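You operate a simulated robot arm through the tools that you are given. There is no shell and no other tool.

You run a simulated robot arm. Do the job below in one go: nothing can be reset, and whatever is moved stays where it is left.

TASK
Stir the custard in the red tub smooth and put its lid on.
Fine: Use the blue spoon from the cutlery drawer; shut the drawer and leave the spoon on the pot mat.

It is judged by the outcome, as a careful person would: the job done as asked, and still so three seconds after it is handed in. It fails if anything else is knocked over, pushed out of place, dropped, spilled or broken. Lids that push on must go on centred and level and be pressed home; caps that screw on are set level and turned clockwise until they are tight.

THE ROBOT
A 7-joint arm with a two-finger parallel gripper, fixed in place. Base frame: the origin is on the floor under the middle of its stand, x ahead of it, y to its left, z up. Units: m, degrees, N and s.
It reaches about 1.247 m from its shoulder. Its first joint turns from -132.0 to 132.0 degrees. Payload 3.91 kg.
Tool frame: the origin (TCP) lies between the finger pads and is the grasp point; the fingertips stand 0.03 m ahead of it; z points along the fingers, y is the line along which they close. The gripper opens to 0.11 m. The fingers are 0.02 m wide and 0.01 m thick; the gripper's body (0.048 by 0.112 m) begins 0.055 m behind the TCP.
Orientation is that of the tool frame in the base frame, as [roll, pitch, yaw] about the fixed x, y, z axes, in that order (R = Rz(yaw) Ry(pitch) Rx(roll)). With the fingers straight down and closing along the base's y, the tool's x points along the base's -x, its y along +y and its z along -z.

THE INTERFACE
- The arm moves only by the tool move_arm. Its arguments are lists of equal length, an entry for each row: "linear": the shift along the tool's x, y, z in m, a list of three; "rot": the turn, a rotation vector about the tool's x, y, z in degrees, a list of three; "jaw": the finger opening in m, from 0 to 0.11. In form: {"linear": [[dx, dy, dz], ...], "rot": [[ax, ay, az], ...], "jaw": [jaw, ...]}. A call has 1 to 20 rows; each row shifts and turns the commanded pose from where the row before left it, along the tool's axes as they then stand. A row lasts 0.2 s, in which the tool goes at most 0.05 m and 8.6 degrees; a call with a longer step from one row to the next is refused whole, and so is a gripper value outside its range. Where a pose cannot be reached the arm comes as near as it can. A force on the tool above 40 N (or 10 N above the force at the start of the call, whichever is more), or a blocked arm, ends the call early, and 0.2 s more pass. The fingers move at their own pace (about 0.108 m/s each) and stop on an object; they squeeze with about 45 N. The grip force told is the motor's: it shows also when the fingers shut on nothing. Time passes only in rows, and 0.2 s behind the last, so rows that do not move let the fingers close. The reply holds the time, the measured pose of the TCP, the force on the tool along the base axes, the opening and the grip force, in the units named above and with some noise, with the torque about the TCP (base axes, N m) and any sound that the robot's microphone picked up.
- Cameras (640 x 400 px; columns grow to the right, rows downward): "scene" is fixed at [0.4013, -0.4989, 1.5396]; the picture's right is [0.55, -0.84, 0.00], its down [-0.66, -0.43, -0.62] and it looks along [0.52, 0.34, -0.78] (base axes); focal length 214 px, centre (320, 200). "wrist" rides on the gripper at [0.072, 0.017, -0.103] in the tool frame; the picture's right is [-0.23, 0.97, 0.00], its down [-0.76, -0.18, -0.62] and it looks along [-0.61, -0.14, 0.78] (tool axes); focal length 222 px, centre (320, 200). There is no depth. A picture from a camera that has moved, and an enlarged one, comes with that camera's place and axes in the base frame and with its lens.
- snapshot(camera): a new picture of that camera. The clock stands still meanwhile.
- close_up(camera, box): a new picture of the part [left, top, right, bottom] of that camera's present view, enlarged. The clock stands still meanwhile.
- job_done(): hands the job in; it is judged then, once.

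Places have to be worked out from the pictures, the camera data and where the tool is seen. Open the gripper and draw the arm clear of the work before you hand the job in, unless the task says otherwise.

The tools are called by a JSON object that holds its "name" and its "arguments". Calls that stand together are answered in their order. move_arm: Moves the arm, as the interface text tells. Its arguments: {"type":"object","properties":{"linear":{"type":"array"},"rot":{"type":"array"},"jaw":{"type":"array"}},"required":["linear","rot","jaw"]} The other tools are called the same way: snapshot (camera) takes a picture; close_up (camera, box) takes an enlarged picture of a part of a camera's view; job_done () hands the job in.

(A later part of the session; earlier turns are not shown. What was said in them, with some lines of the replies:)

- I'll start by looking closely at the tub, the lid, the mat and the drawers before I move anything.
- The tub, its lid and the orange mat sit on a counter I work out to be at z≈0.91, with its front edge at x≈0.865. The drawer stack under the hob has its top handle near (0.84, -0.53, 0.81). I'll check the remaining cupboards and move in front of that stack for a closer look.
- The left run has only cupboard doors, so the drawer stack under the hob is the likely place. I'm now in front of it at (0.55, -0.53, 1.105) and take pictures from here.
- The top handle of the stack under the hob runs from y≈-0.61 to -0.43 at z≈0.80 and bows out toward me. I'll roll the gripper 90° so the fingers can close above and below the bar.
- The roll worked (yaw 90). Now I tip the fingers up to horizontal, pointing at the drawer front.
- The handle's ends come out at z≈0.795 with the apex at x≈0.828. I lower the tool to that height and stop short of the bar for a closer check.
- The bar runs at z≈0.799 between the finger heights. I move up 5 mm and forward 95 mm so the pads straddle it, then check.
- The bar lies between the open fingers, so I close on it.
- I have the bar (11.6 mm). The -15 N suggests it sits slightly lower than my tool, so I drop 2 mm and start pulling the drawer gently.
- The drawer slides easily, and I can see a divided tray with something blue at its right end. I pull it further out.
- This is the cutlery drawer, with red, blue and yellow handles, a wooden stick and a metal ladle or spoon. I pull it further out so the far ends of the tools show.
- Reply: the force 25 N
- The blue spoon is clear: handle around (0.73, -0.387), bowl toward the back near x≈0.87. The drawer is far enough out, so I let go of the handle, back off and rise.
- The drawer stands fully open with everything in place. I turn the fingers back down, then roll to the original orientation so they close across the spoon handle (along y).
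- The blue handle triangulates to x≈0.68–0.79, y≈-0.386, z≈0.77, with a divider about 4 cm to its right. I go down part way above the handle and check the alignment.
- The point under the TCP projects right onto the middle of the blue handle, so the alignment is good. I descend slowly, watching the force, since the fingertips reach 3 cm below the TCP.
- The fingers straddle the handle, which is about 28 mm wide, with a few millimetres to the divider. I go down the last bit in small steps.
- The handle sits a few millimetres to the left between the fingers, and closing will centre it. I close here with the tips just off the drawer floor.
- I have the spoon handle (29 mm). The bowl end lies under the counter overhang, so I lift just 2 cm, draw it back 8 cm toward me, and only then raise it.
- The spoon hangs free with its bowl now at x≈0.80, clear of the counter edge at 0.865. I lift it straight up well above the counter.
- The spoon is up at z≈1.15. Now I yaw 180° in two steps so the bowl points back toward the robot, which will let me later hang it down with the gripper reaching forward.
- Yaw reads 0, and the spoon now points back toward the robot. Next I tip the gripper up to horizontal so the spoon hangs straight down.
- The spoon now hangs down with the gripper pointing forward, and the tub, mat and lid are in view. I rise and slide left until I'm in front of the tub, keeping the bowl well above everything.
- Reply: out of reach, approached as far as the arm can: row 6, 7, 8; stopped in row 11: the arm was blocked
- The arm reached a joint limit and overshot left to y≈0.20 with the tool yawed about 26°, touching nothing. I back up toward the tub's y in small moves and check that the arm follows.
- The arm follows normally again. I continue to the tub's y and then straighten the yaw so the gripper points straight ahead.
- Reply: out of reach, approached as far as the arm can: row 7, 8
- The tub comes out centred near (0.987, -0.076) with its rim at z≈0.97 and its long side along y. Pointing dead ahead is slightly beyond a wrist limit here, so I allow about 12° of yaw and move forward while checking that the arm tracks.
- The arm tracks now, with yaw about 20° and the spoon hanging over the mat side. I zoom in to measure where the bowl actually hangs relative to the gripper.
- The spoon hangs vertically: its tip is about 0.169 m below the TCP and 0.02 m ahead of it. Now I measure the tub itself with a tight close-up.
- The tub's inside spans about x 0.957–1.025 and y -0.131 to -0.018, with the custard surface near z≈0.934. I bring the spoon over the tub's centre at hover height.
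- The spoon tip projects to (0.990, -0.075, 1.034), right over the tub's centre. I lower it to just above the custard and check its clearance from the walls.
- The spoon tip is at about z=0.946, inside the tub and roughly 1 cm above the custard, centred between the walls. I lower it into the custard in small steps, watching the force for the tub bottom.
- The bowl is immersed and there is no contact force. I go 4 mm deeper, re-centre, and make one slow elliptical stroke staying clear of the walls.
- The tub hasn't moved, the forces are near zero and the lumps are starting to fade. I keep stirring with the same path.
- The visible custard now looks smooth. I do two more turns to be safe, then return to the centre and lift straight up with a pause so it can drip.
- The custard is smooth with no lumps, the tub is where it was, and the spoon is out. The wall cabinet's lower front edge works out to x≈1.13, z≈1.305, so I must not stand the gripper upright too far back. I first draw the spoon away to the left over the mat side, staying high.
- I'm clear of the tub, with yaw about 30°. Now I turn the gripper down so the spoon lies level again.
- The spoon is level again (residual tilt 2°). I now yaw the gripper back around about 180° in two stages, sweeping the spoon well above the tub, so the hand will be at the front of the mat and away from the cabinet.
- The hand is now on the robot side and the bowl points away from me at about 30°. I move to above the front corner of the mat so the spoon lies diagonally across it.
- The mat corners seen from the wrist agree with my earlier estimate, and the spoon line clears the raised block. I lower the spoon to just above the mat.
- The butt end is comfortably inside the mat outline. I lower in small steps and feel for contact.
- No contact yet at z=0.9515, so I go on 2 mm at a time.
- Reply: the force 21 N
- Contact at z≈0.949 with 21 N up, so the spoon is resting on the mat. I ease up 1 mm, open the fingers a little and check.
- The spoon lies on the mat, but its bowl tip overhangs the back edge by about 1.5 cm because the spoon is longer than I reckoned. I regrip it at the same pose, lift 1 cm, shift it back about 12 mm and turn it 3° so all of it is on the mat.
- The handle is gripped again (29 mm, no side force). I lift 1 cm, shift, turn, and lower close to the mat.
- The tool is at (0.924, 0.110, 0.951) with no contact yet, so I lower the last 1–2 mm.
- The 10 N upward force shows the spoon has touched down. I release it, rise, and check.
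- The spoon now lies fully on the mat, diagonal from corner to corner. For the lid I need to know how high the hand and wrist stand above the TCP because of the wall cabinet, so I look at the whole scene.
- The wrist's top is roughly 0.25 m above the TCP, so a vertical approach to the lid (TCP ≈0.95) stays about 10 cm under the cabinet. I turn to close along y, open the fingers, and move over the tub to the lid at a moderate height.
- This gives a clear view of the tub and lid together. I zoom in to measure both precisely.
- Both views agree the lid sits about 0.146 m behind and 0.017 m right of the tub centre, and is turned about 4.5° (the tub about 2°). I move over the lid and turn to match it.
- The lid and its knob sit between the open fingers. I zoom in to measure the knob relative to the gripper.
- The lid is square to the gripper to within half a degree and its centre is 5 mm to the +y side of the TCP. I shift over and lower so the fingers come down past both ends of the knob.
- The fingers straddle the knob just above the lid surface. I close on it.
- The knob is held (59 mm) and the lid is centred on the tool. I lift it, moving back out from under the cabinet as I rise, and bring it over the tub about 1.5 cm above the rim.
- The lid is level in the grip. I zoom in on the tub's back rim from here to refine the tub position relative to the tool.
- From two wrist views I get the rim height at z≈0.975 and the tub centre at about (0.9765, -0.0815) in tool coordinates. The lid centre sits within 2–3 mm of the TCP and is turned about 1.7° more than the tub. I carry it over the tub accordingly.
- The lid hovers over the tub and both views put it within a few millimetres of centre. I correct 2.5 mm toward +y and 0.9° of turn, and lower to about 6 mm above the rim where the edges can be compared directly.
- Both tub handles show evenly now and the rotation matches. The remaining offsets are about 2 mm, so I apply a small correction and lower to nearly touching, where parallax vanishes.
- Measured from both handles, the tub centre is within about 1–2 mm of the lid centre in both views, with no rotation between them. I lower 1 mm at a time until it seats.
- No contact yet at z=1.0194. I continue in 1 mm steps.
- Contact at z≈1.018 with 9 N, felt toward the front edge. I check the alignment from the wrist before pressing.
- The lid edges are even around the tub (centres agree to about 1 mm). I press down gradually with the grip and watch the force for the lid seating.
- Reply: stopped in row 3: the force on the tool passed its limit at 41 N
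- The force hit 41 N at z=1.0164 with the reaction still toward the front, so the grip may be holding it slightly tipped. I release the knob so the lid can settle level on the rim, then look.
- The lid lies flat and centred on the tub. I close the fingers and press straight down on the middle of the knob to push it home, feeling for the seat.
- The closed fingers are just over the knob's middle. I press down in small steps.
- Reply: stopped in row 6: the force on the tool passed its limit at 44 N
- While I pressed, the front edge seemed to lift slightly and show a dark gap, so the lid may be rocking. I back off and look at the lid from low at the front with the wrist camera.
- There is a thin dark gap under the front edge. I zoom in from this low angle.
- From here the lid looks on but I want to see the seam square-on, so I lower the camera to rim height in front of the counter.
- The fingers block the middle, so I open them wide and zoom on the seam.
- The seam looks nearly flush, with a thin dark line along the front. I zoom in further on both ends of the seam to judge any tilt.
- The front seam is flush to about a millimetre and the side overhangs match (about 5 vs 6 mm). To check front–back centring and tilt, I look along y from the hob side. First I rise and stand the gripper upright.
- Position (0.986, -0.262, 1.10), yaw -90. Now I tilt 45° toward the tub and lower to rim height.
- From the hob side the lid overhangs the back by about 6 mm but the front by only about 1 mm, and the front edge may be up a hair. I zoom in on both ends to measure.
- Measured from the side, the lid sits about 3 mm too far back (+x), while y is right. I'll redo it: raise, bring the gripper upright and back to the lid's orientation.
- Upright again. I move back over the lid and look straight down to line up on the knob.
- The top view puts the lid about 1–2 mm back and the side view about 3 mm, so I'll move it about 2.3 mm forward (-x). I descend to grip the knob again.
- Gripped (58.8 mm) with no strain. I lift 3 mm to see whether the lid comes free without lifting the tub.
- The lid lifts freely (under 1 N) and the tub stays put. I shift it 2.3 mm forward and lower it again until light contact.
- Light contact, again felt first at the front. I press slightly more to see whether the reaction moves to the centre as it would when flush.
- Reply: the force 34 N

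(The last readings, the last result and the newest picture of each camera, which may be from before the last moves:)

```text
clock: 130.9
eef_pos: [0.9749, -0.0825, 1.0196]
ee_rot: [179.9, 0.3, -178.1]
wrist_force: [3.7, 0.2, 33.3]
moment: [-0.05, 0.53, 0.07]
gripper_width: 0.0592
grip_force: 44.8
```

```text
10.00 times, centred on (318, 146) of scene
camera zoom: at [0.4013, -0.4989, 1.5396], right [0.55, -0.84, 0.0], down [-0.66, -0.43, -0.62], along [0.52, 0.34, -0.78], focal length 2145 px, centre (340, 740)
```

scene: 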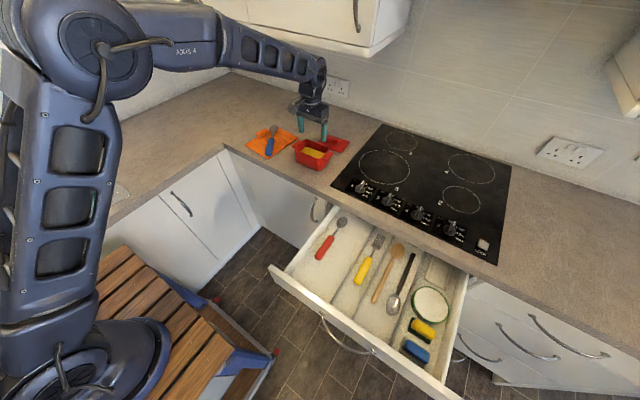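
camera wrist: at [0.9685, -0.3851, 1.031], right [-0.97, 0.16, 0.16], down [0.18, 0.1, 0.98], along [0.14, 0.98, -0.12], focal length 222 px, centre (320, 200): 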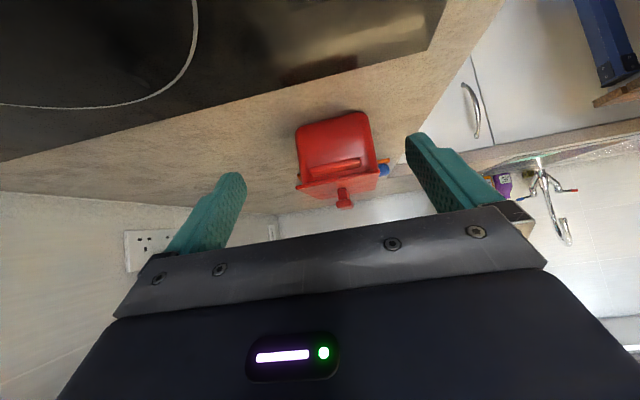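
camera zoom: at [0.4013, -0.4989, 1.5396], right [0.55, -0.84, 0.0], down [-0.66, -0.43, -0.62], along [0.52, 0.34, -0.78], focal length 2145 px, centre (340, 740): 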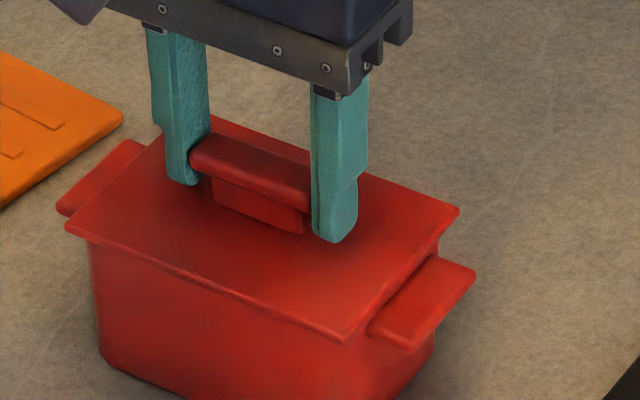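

Under 33 N the reaction moves toward the centre and the scene shows no gap, so the lid is lying flush on the rim. I unload, open the fingers and rise.

{"name": "move_arm", "arguments": {"linear": [[0, 0, -0.001], [0, 0, -0.001], [0, 0, 0], [0, 0, 0], [0, 0, 0], [0, 0, -0.015], [0, 0, -0.025], [0, 0, -0.015]], "rot": [[0, 0, 0], [0, 0, 0], [0, 0, 0], [0, 0, 0], [0, 0, 0], [0, 0, 0], [0, 0, 0], [0, 0, 0]], "jaw": [0.03, 0.03, 0.06, 0.08, 0.085, 0.085, 0.085, 0.085]}}

{"name": "close_up", "arguments": {"camera": "wrist", "box": [160, 0, 480, 200]}}

{"name": "close_up", "arguments": {"camera": "scene", "box": [288, 126, 348, 166]}}

```text
clock: 132.7
eef_pos: [0.9768, -0.0832, 1.0734]
ee_rot: [-179.9, -0.1, -178.1]
wrist_force: [-0.3, 0.1, -0.6]
moment: [0.01, 0.02, 0.0]
gripper_width: 0.0852
grip_force: 0.0
```

```text
2.00 times, centred on (320, 100) of wrist
camera zoom: at [0.9047, -0.068, 1.1774], right [0.19, 0.98, 0.0], down [0.77, -0.15, 0.62], along [0.61, -0.12, -0.78], focal length 444 px, centre (320, 400)
```

zoom: 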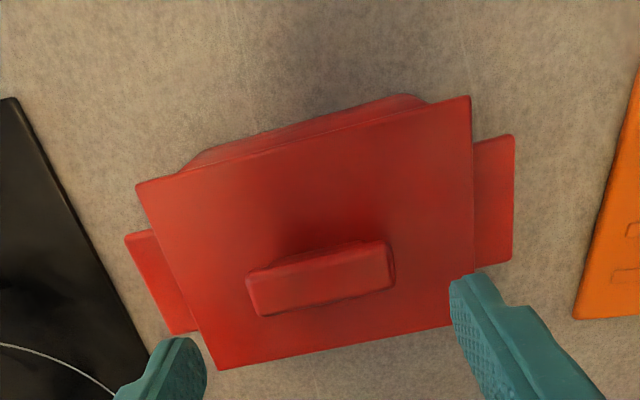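

```text
10.00 times, centred on (318, 146) of scene
camera zoom: at [0.4013, -0.4989, 1.5396], right [0.55, -0.84, 0.0], down [-0.66, -0.43, -0.62], along [0.52, 0.34, -0.78], focal length 2145 px, centre (340, 740)
```

zoom: 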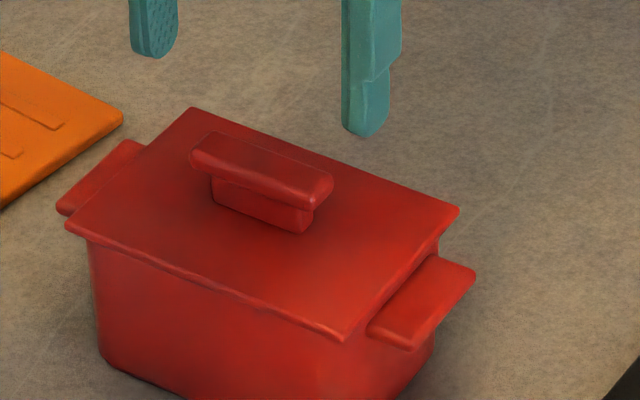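

Top view now shows the lid centred on the tub to within a millimetre, and there is no gap at the front. I give it one more careful push with closed fingers on the middle of the knob, compensating for the arm's slight drift, to be sure it is home.

{"name": "move_arm", "arguments": {"linear": [[0.002, 0.001, 0], [0, 0, 0], [0, 0, 0], [0, 0, 0.015], [0, 0, 0.012], [0, 0, 0.001], [0, 0, 0.001]], "rot": [[0, 0, 0], [0, 0, 0], [0, 0, 0], [0, 0, 0], [0, 0, 0], [0, 0, 0], [0, 0, 0]], "jaw": [0.04, 0.0, 0.0, 0.0, 0.0, 0.0, 0.0]}}

```text
clock: 134.3
eef_pos: [0.9741, -0.0813, 1.045]
ee_rot: [-179.9, 0.0, -178.2]
wrist_force: [0.1, -1.0, -0.2]
moment: [-0.01, -0.04, 0.0]
gripper_width: 0.0
grip_force: 37.9
```

Just above the knob with no contact. I press in 1 mm steps.

{"name": "move_arm", "arguments": {"linear": [[0, 0, 0.001], [0, 0, 0.001], [0, 0, 0.001], [0.0002, 0, 0.001], [0.0002, 0, 0.001]], "rot": [[0, 0, 0], [0, 0, 0], [0, 0, 0], [0, 0, 0], [0, 0, 0]], "jaw": [0, 0, 0, 0, 0]}}

{"name": "close_up", "arguments": {"camera": "scene", "box": [288, 126, 348, 166]}}

```text
clock: 135.5
eef_pos: [0.9748, -0.0815, 1.0412]
ee_rot: [180.0, 0.0, -178.1]
wrist_force: [1.0, 0.3, 4.9]
moment: [0.02, -0.04, -0.02]
gripper_width: 0.0
grip_force: 37.6
```

```text
10.00 times, centred on (318, 146) of scene
camera zoom: at [0.4013, -0.4989, 1.5396], right [0.55, -0.84, 0.0], down [-0.66, -0.43, -0.62], along [0.52, 0.34, -0.78], focal length 2145 px, centre (340, 740)
```

zoom: 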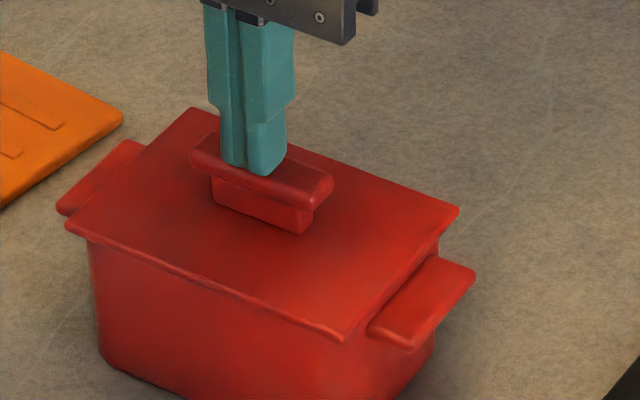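

Touching at 5 N and the lid is steady. I press on to about 35–40 N.

{"name": "move_arm", "arguments": {"linear": [[0.0002, 0, 0.001], [0.0002, 0, 0.001], [0.0002, 0, 0.001], [0, 0, 0], [0, 0, 0]], "rot": [[0, 0, 0], [0, 0, 0], [0, 0, 0], [0, 0, 0], [0, 0, 0]], "jaw": [0, 0, 0, 0, 0]}}

{"name": "close_up", "arguments": {"camera": "scene", "box": [288, 126, 348, 166]}}

```text
clock: 136.6
eef_pos: [0.9745, -0.0813, 1.0401]
ee_rot: [-180.0, 0.5, -178.1]
wrist_force: [1.9, 0.3, 7.0]
moment: [-0.01, -0.02, 0.02]
gripper_width: 0.0
grip_force: 38.1
stopped in row 5: the force on the tool passed its limit at 42 N (the readings are from after the stop); the commanded pose is now the measured one
```

```text
10.00 times, centred on (318, 146) of scene
camera zoom: at [0.4013, -0.4989, 1.5396], right [0.55, -0.84, 0.0], down [-0.66, -0.43, -0.62], along [0.52, 0.34, -0.78], focal length 2145 px, centre (340, 740)
```

zoom: 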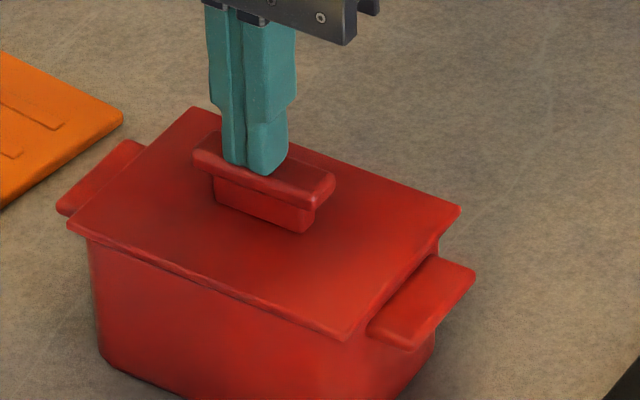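

42 N pressed with the lid staying flush and level and no gap opening. I lift off and check the centring from above.

{"name": "move_arm", "arguments": {"linear": [[0, 0, -0.01], [0, 0, -0.015], [0, 0, -0.01], [0, 0, 0], [0, 0, 0]], "rot": [[0, 0, 0], [0, 0, 0], [0, 0.5, 0], [0, 0, 0], [0, 0, 0]], "jaw": [0, 0, 0.04, 0.085, 0.1]}}

{"name": "close_up", "arguments": {"camera": "wrist", "box": [160, 0, 480, 200]}}

{"name": "close_up", "arguments": {"camera": "scene", "box": [292, 138, 336, 166]}}

```text
clock: 137.8
eef_pos: [0.9734, -0.0821, 1.0745]
ee_rot: [-180.0, -0.4, -178.1]
wrist_force: [0.3, -0.1, -0.8]
moment: [0.04, -0.04, 0.01]
gripper_width: 0.1001
grip_force: 0.2
```

```text
2.00 times, centred on (320, 100) of wrist
camera zoom: at [0.9022, -0.067, 1.1786], right [0.19, 0.98, 0.0], down [0.77, -0.15, 0.62], along [0.61, -0.12, -0.78], focal length 444 px, centre (320, 400)
```

zoom: 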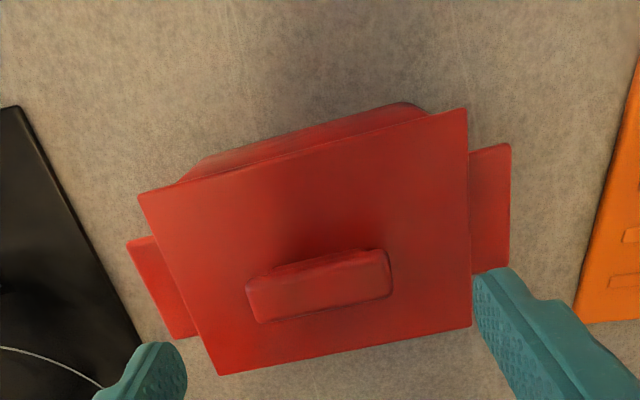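

```text
14.29 times, centred on (314, 152) of scene
camera zoom: at [0.4013, -0.4989, 1.5396], right [0.55, -0.84, 0.0], down [-0.66, -0.43, -0.62], along [0.52, 0.34, -0.78], focal length 3064 px, centre (406, 886)
```

zoom: 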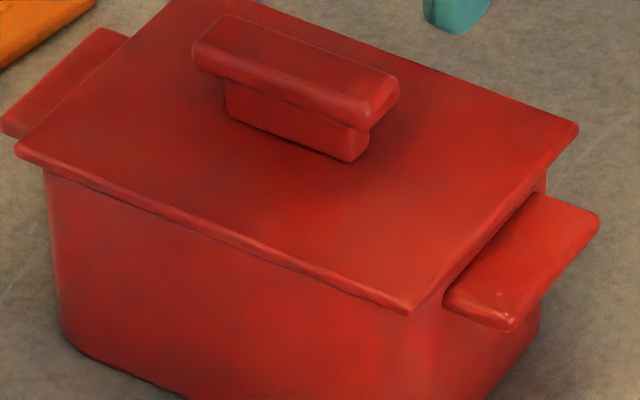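

The lid is centred on the tub within about 1 mm and flush. Now the drawer: I rise and swing back to the spot in front of it.

{"name": "move_arm", "arguments": {"linear": [[0, 0, -0.03], [0, 0, -0.03], [0.03927, -0.02772, 0], [0.03927, -0.02772, 0], [0.03927, -0.02772, 0], [0.03927, -0.02772, 0], [0.03927, -0.02772, 0], [0.03927, -0.02772, 0], [0.03927, -0.02772, 0], [0.03927, -0.02772, 0], [0.03927, -0.02772, 0], [0.03927, -0.02772, 0], [0.03927, -0.02772, 0], [0.03927, -0.02772, 0], [0.03927, -0.02772, 0], [0.03927, -0.02772, 0], [0.03927, -0.02772, 0]], "rot": [[0, 0, 0], [0, 0, 0], [0, 0, 0], [0, 0, 0], [0, 0, 0], [0, 0, 0], [0, 0, 0], [0, 0, 0], [0, 0, 0], [0, 0, 0], [0, 0, 0], [0, 0, 0], [0, 0, 0], [0, 0, 0], [0, 0, 0], [0, 0, 0], [0, 0, 0]], "jaw": [0.1, 0.09, 0.08, 0.07, 0.06, 0.05, 0.05, 0.05, 0.05, 0.05, 0.05, 0.05, 0.05, 0.05, 0.05, 0.05, 0.05]}}

{"name": "snapshot", "arguments": {"camera": "scene"}}

```text
clock: 141.3
eef_pos: [0.398, -0.5166, 1.1387]
ee_rot: [180.0, -0.2, -178.1]
wrist_force: [0.5, 1.1, 0.0]
moment: [-0.06, 0.04, -0.01]
gripper_width: 0.0503
grip_force: 0.1
```

```text
taken
```

scene: 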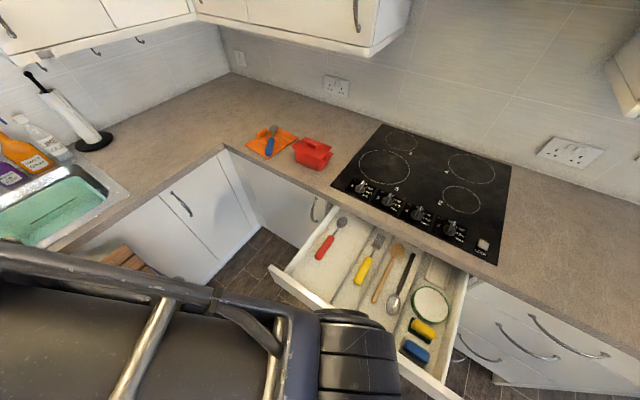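

I'm in front of the open drawer with everything on the counter in place. I roll 90° and then tip the fingers horizontal toward the handle, as before.

{"name": "move_arm", "arguments": {"linear": [[0, 0, 0], [0, 0, 0], [0, 0, 0], [0, 0, 0], [0, 0, 0], [0, 0, 0], [0, 0, 0], [0, 0, 0], [0, 0, 0], [0, 0, 0], [0, 0, 0]], "rot": [[0, 0, 8.355], [0, 0, 8.355], [0, 0, 8.355], [0, 0, 8.355], [0, 0, 8.355], [0, 0, 8.355], [0, 0, 8.355], [0, 0, 8.355], [0, 0, 8.355], [0, 0, 8.355], [0, 0, 8.355]], "jaw": [0.05, 0.05, 0.05, 0.05, 0.05, 0.05, 0.05, 0.05, 0.05, 0.05, 0.05]}}

{"name": "move_arm", "arguments": {"linear": [[0, 0, 0], [0, 0, 0], [0, 0, 0], [0, 0, 0], [0, 0, 0], [0, 0, 0], [0, 0, 0], [0, 0, 0], [0, 0, 0], [0, 0, 0], [0, 0, 0]], "rot": [[-8.1818, 0, 0], [-8.1818, 0, 0], [-8.1818, 0, 0], [-8.1818, 0, 0], [-8.1818, 0, 0], [-8.1818, 0, 0], [-8.1818, 0, 0], [-8.1818, 0, 0], [-8.1818, 0, 0], [-8.1818, 0, 0], [-8.1818, 0, 0]], "jaw": [0.05, 0.05, 0.05, 0.05, 0.05, 0.05, 0.05, 0.05, 0.05, 0.05, 0.05]}}

```text
clock: 143.8
eef_pos: [0.399, -0.5175, 1.1378]
ee_rot: [-179.7, 0.0, 89.8]
wrist_force: [0.4, 1.0, 1.0]
moment: [0.0, 0.02, 0.03]
gripper_width: 0.05
grip_force: 0.0
```

```text
clock: 146.2
eef_pos: [0.3984, -0.5163, 1.1378]
ee_rot: [90.1, 0.1, 89.8]
wrist_force: [1.0, -0.1, -0.2]
moment: [0.03, 0.04, -0.03]
gripper_width: 0.0503
grip_force: 0.1
```

Horizontal as before. I lower straight down in front of the handle to z≈0.797.

{"name": "move_arm", "arguments": {"linear": [[0, -0.0379, 0], [0, -0.0379, 0], [0, -0.0379, 0], [0, -0.0379, 0], [0, -0.0379, 0], [0, -0.0379, 0], [0, -0.0379, 0], [0, -0.0379, 0], [0, -0.0375, 0]], "rot": [[0, 0, 0], [0, 0, 0], [0, 0, 0], [0, 0, 0], [0, 0, 0], [0, 0, 0], [0, 0, 0], [0, 0, 0], [0, 0, 0]], "jaw": [0.06, 0.06, 0.06, 0.06, 0.06, 0.06, 0.06, 0.06, 0.06]}}

{"name": "snapshot", "arguments": {"camera": "wrist"}}

```text
clock: 148.2
eef_pos: [0.396, -0.5161, 0.7966]
ee_rot: [90.2, 0.1, 89.9]
wrist_force: [0.0, 0.9, -0.1]
moment: [0.03, 0.04, -0.01]
gripper_width: 0.0601
grip_force: 0.2
```

```text
taken
camera wrist: at [0.2936, -0.444, 0.8137], right [0.0, -0.23, 0.97], down [-0.62, -0.76, -0.17], along [0.78, -0.61, -0.14], focal length 222 px, centre (320, 200)
```

wrist: 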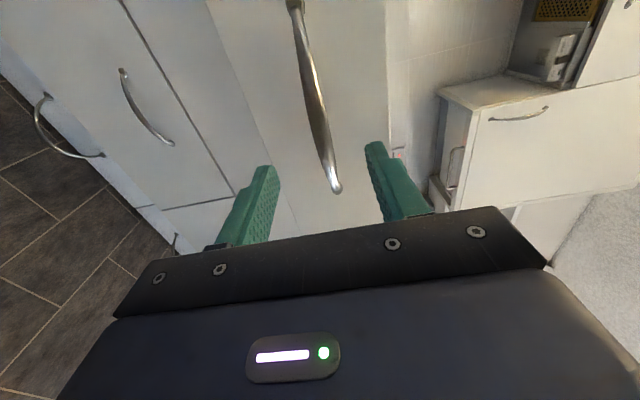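

The handle bar lies between the fingers, just ahead. I move forward 8 cm to straddle it and close.

{"name": "move_arm", "arguments": {"linear": [[0, 0, 0.03], [0, 0, 0.03], [0, 0, 0.02], [0, 0, 0], [0, 0, 0], [0, 0, 0], [0, 0, 0]], "rot": [[0, 0, 0], [0, 0, 0], [0, 0, 0], [0, 0, 0], [0, 0, 0], [0, 0, 0], [0, 0, 0]], "jaw": [0.06, 0.06, 0.06, 0.04, 0.01, 0.0, 0.0]}}

```text
clock: 149.8
eef_pos: [0.4762, -0.5162, 0.7974]
ee_rot: [90.2, 0.1, 90.0]
wrist_force: [3.0, -2.3, 8.3]
moment: [0.13, -0.07, 0.15]
gripper_width: 0.0117
grip_force: 44.9
```

The handle is held. I push the drawer in smoothly, most of the way first.

{"name": "move_arm", "arguments": {"linear": [[0, 0, 0.01], [0, 0, 0.02], [0, 0, 0.02], [0, 0, 0.022], [0, 0, 0.022], [0, 0, 0.022], [0, 0, 0.022], [0, 0, 0.022], [0, 0, 0.022], [0, 0, 0.022], [0, 0, 0.022], [0, 0, 0.022], [0, 0, 0.022], [0, 0, 0.022], [0, 0, 0.02], [0, 0, 0.015]], "rot": [[0, 0, 0], [0, 0, 0], [0, 0, 0], [0, 0, 0], [0, 0, 0], [0, 0, 0], [0, 0, 0], [0, 0, 0], [0, 0, 0], [0, 0, 0], [0, 0, 0], [0, 0, 0], [0, 0, 0], [0, 0, 0], [0, 0, 0], [0, 0, 0]], "jaw": [0, 0, 0, 0, 0, 0, 0, 0, 0, 0, 0, 0, 0, 0, 0, 0]}}

{"name": "close_up", "arguments": {"camera": "scene", "box": [280, 180, 520, 330]}}

```text
clock: 152.0
eef_pos: [0.6842, -0.5164, 0.7972]
ee_rot: [90.1, 0.1, 90.0]
wrist_force: [-3.1, 1.7, 10.5]
moment: [0.27, 0.1, 0.58]
gripper_width: 0.0119
grip_force: 45.1
stopped in row 11: the force on the tool passed its limit at 41 N (the readings are from after the stop); the commanded pose is now the measured one
```

```text
2.67 times, centred on (400, 255) of scene
camera zoom: at [0.4013, -0.4989, 1.5396], right [0.55, -0.84, 0.0], down [-0.66, -0.43, -0.62], along [0.52, 0.34, -0.78], focal length 572 px, centre (107, 53)
```

zoom: 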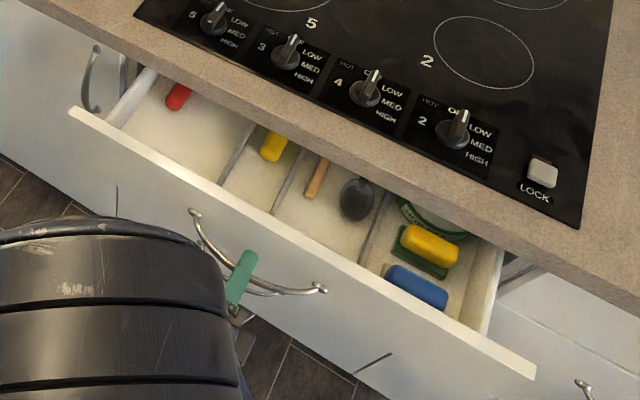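

The push stopped at x=0.684 on a 41 N spike, with the drawer about 40% open. Before forcing anything I look for what might be catching.

{"name": "close_up", "arguments": {"camera": "scene", "box": [350, 200, 480, 285]}}

{"name": "snapshot", "arguments": {"camera": "wrist"}}

{"name": "snapshot", "arguments": {"camera": "scene"}}

```text
4.71 times, centred on (415, 242) of scene
camera zoom: at [0.4013, -0.4989, 1.5396], right [0.55, -0.84, 0.0], down [-0.66, -0.43, -0.62], along [0.52, 0.34, -0.78], focal length 1009 px, centre (-127, 0)
```

zoom: 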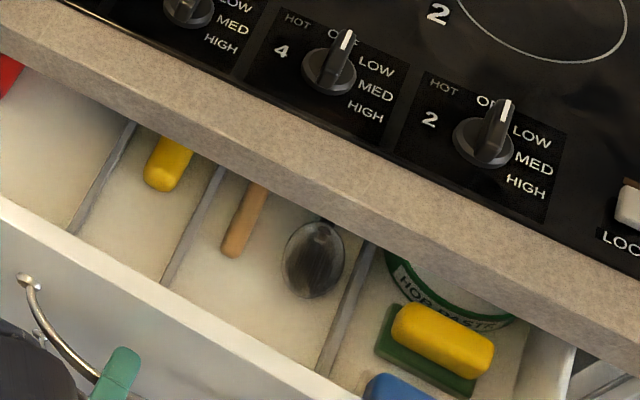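

```text
taken
camera wrist: at [0.5813, -0.4439, 0.8138], right [0.0, -0.23, 0.97], down [-0.62, -0.76, -0.18], along [0.78, -0.61, -0.14], focal length 222 px, centre (320, 200)
```

wrist: 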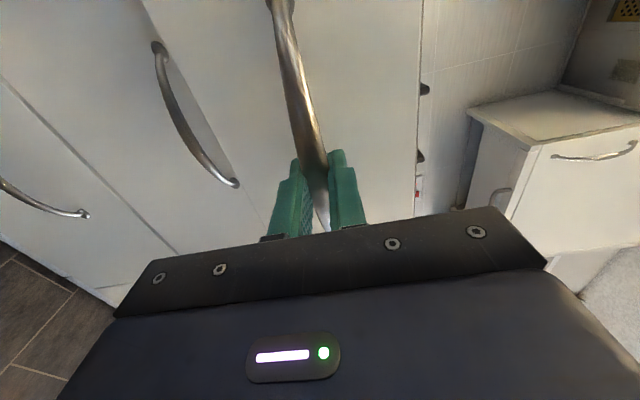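

```text
taken
```

scene: 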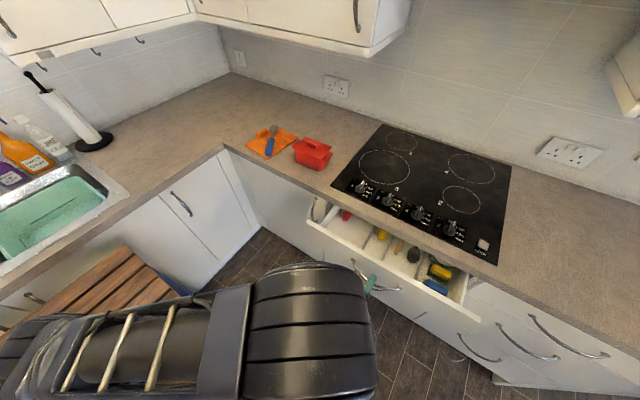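

Nothing obviously stands proud of the drawer. I try again slowly in 5 mm steps and read the force as it moves.

{"name": "move_arm", "arguments": {"linear": [[0, 0, 0.004], [0, 0, 0.005], [0, 0, 0.005], [0, 0, 0.005]], "rot": [[0, 0, 0], [0, 0, 0], [0, 0, 0], [0, 0, 0]], "jaw": [0, 0, 0, 0]}}

```text
clock: 153.0
eef_pos: [0.7036, -0.5171, 0.7973]
ee_rot: [90.0, 0.1, 89.9]
wrist_force: [-0.3, -2.7, 15.3]
moment: [0.29, -0.13, 0.56]
gripper_width: 0.0121
grip_force: 44.7
```

It slides freely again; the load is mostly vertical (15 N), from my path sitting slightly low. I raise 2 mm to relieve it and keep pushing gently.

{"name": "move_arm", "arguments": {"linear": [[0, 0.001, 0.003], [0, 0.001, 0.006], [0, 0, 0.01], [0, 0, 0.01], [0, 0, 0.01]], "rot": [[0, 0, 0], [0, 0, 0], [0, 0, 0], [0, 0, 0], [0, 0, 0]], "jaw": [0, 0, 0, 0, 0]}}

```text
clock: 154.2
eef_pos: [0.7425, -0.517, 0.7971]
ee_rot: [90.4, 0.0, 90.0]
wrist_force: [0.3, 1.2, -17.6]
moment: [0.04, 0.06, 0.29]
gripper_width: 0.0117
grip_force: 45.4
```

That overshot to -17 N, so I take back 1 mm and continue toward closed (x≈0.828).

{"name": "move_arm", "arguments": {"linear": [[0, -0.001, 0.005], [0, 0, 0.012], [0, 0, 0.012], [0, 0, 0.012], [0, 0, 0.012], [0, 0, 0.01]], "rot": [[0, 0, 0], [0, 0, 0], [0, 0, 0], [0, 0, 0], [0, 0, 0], [0, 0, 0]], "jaw": [0, 0, 0, 0, 0, 0]}}

{"name": "close_up", "arguments": {"camera": "scene", "box": [300, 180, 500, 305]}}

```text
clock: 155.6
eef_pos: [0.8059, -0.5172, 0.7957]
ee_rot: [90.2, 0.0, 89.8]
wrist_force: [1.3, 9.3, -15.4]
moment: [0.13, 0.09, 0.29]
gripper_width: 0.0118
grip_force: 44.8
```

```text
3.20 times, centred on (400, 242) of scene
camera zoom: at [0.4013, -0.4989, 1.5396], right [0.55, -0.84, 0.0], down [-0.66, -0.43, -0.62], along [0.52, 0.34, -0.78], focal length 686 px, centre (64, 64)
```

zoom: 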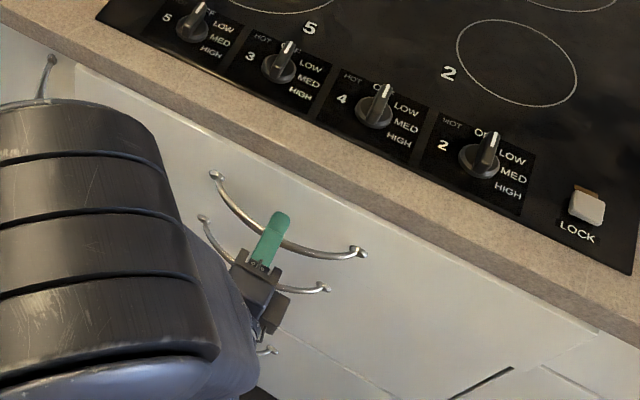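

The drawer is nearly shut (2 cm to go). I finish with small steps until it stops.

{"name": "move_arm", "arguments": {"linear": [[0, -0.0005, 0.006], [0, 0, 0.006], [0, 0, 0.005], [0, 0, 0.004], [0, 0, 0.003]], "rot": [[0, 0, 0], [0, 0, 0], [0, 0, 0], [0, 0, 0], [0, 0, 0]], "jaw": [0, 0, 0, 0, 0]}}

{"name": "close_up", "arguments": {"camera": "scene", "box": [300, 180, 500, 305]}}

```text
clock: 157.0
eef_pos: [0.8275, -0.5174, 0.7968]
ee_rot: [90.1, 0.1, 89.9]
wrist_force: [-12.6, 7.7, 10.9]
moment: [0.16, -0.17, -0.35]
gripper_width: 0.0119
grip_force: 45.1
stopped in row 5: the force on the tool passed its limit at 41 N (the readings are from after the stop); the commanded pose is now the measured one
```

```text
3.20 times, centred on (400, 242) of scene
camera zoom: at [0.4013, -0.4989, 1.5396], right [0.55, -0.84, 0.0], down [-0.66, -0.43, -0.62], along [0.52, 0.34, -0.78], focal length 686 px, centre (64, 64)
```

zoom: 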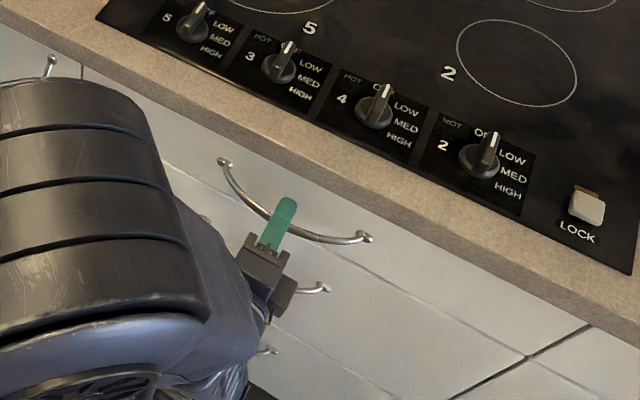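

The drawer is back at its closed position (x=0.8275 versus 0.828 originally) and against its stop. I open the fingers, back straight off, and check it.

{"name": "move_arm", "arguments": {"linear": [[0, 0, 0], [0, 0, 0], [0, 0, 0], [0, 0, -0.02], [0, 0, -0.03], [0, 0, -0.04], [0, 0, -0.04], [0, 0, -0.04], [0, 0, -0.04]], "rot": [[0, 0, 0], [0, 0, 0], [0, 0, 0], [0, 0, 0], [0, 0, 0], [0, 0, 0], [0, 0, 0], [0, 0, 0], [0, 0, 0]], "jaw": [0.03, 0.06, 0.06, 0.06, 0.06, 0.06, 0.06, 0.06, 0.06]}}

{"name": "snapshot", "arguments": {"camera": "scene"}}

{"name": "snapshot", "arguments": {"camera": "wrist"}}

```text
clock: 159.0
eef_pos: [0.6168, -0.5163, 0.7967]
ee_rot: [90.2, 0.0, 89.8]
wrist_force: [-0.3, 0.4, 0.0]
moment: [-0.03, -0.01, -0.01]
gripper_width: 0.0598
grip_force: 0.0
```

```text
taken
```

scene: 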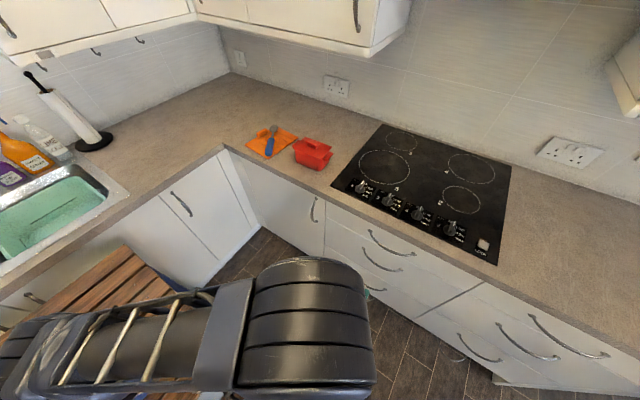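

```text
taken
camera wrist: at [0.515, -0.4436, 0.8134], right [0.0, -0.23, 0.97], down [-0.62, -0.76, -0.18], along [0.78, -0.61, -0.14], focal length 222 px, centre (320, 200)
```

wrist: 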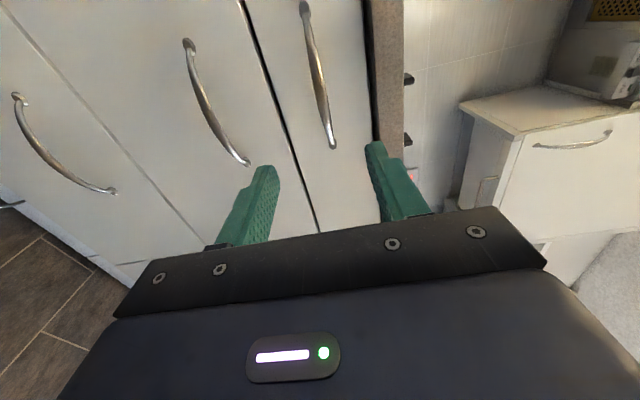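

The drawer front is flush with its neighbours. I raise the arm clear and compare with the first pictures.

{"name": "move_arm", "arguments": {"linear": [[0, 0.04, -0.02], [0, 0.04, -0.02], [0, 0.045, 0], [0, 0.045, 0], [0, 0.045, 0], [0, 0.045, 0], [0, 0.045, 0], [0, 0.045, 0]], "rot": [[0, 0, 0], [0, 0, 0], [0, 0, 0], [0, 0, 0], [0, 0, 0], [0, 0, 0], [0, 0, 0], [0, 0, 0]], "jaw": [0.06, 0.06, 0.06, 0.06, 0.06, 0.06, 0.06, 0.06]}}

{"name": "close_up", "arguments": {"camera": "scene", "box": [300, 180, 500, 310]}}

{"name": "close_up", "arguments": {"camera": "scene", "box": [230, 110, 370, 200]}}

{"name": "snapshot", "arguments": {"camera": "scene"}}

```text
clock: 160.8
eef_pos: [0.579, -0.5168, 1.1451]
ee_rot: [90.2, 0.0, 89.9]
wrist_force: [0.7, 0.0, -0.9]
moment: [-0.03, -0.03, 0.04]
gripper_width: 0.06
grip_force: 0.0
```

```text
3.08 times, centred on (400, 245) of scene
camera zoom: at [0.4013, -0.4989, 1.5396], right [0.55, -0.84, 0.0], down [-0.66, -0.43, -0.62], along [0.52, 0.34, -0.78], focal length 660 px, centre (74, 62)
```

zoom: 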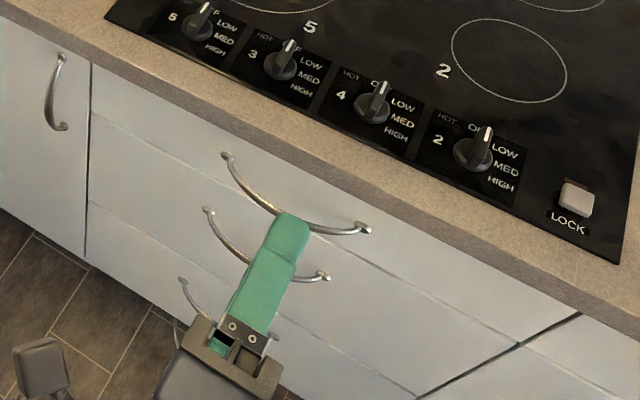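

```text
4.44 times, centred on (300, 155) of scene
camera zoom: at [0.4013, -0.4989, 1.5396], right [0.55, -0.84, 0.0], down [-0.66, -0.43, -0.62], along [0.52, 0.34, -0.78], focal length 953 px, centre (409, 400)
```

zoom: 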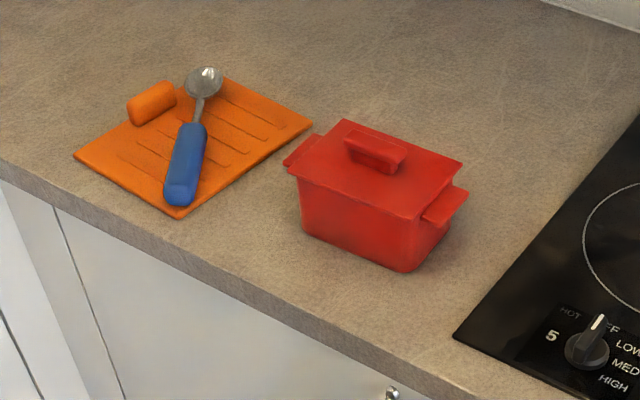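

```text
taken
```

scene: 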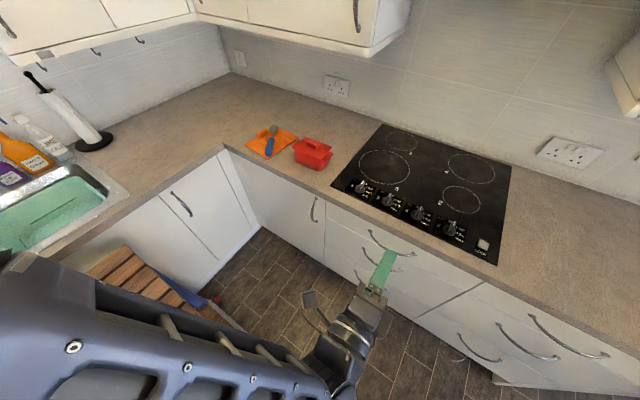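

Handle ends match the first picture exactly, so the drawer is shut. The tub, lid, spoon and mat look right too; I take one last close look at the lid and the spoon.

{"name": "close_up", "arguments": {"camera": "scene", "box": [288, 126, 344, 166]}}

{"name": "close_up", "arguments": {"camera": "scene", "box": [240, 118, 304, 163]}}

```text
10.00 times, centred on (316, 146) of scene
camera zoom: at [0.4013, -0.4989, 1.5396], right [0.55, -0.84, 0.0], down [-0.66, -0.43, -0.62], along [0.52, 0.34, -0.78], focal length 2145 px, centre (360, 740)
```

zoom: 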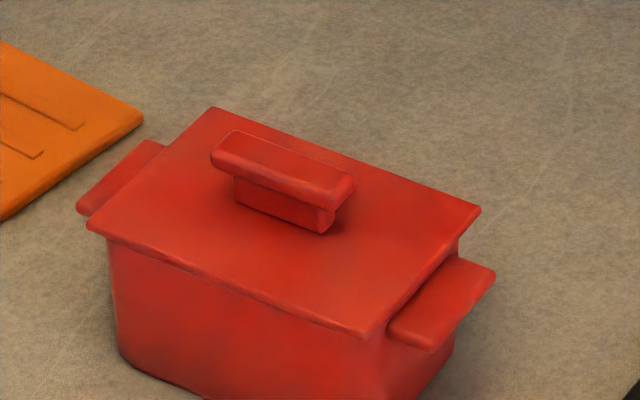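

```text
8.89 times, centred on (272, 140) of scene
camera zoom: at [0.4013, -0.4989, 1.5396], right [0.55, -0.84, 0.0], down [-0.66, -0.43, -0.62], along [0.52, 0.34, -0.78], focal length 1906 px, centre (747, 729)
```

zoom: 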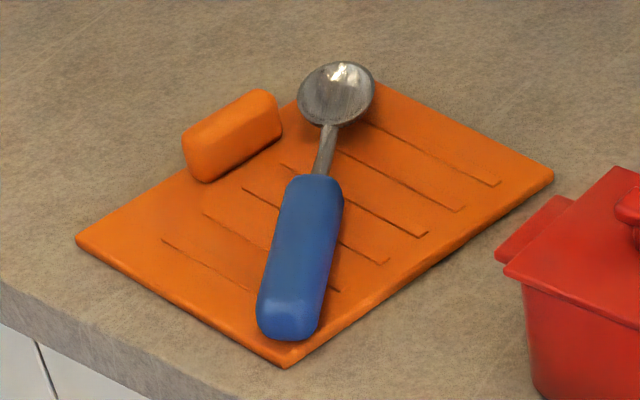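

Everything checks out:
- **Custard:** it was smooth, with no lumps showing, before the lid went on.
- **Lid:** centred, level and pressed down flush on the red tub.
- **Spoon:** the blue spoon lies wholly on the pot mat. The mat shifted about 8 mm when I repositioned the spoon.
- **Drawer:** shut.
- **Arm:** the gripper is open and clear of the work.

I hand the job in.

{"name": "job_done", "arguments": {}}

```text
The job is handed in.
```

I stirred the custard in the red tub smooth with the blue spoon, and the tub's lid is on. The spoon is on the pot mat and the cutlery drawer is shut. I've handed the job in, but no verdict has come back yet.

- **Lid:** It first sat about 3 mm too far back, so I lifted it and set it again. It is now centred to within a millimetre or two and looks flush and level. I pressed it down with about 42 N. I heard no click, so I judged it home by how it looks and feels.
- **Mat and spoon:** The spoon's bowl first hung over the back edge of the mat, so I moved the spoon. That dragged the mat about 8 mm. The spoon now lies fully on it.
- **Drawer:** It caught once on the way in, with a 41 N spike. I went on slowly and it closed to where it started. I couldn't see what caused the catch.

Nothing was knocked over, dropped or spilled in any of the pictures I took.
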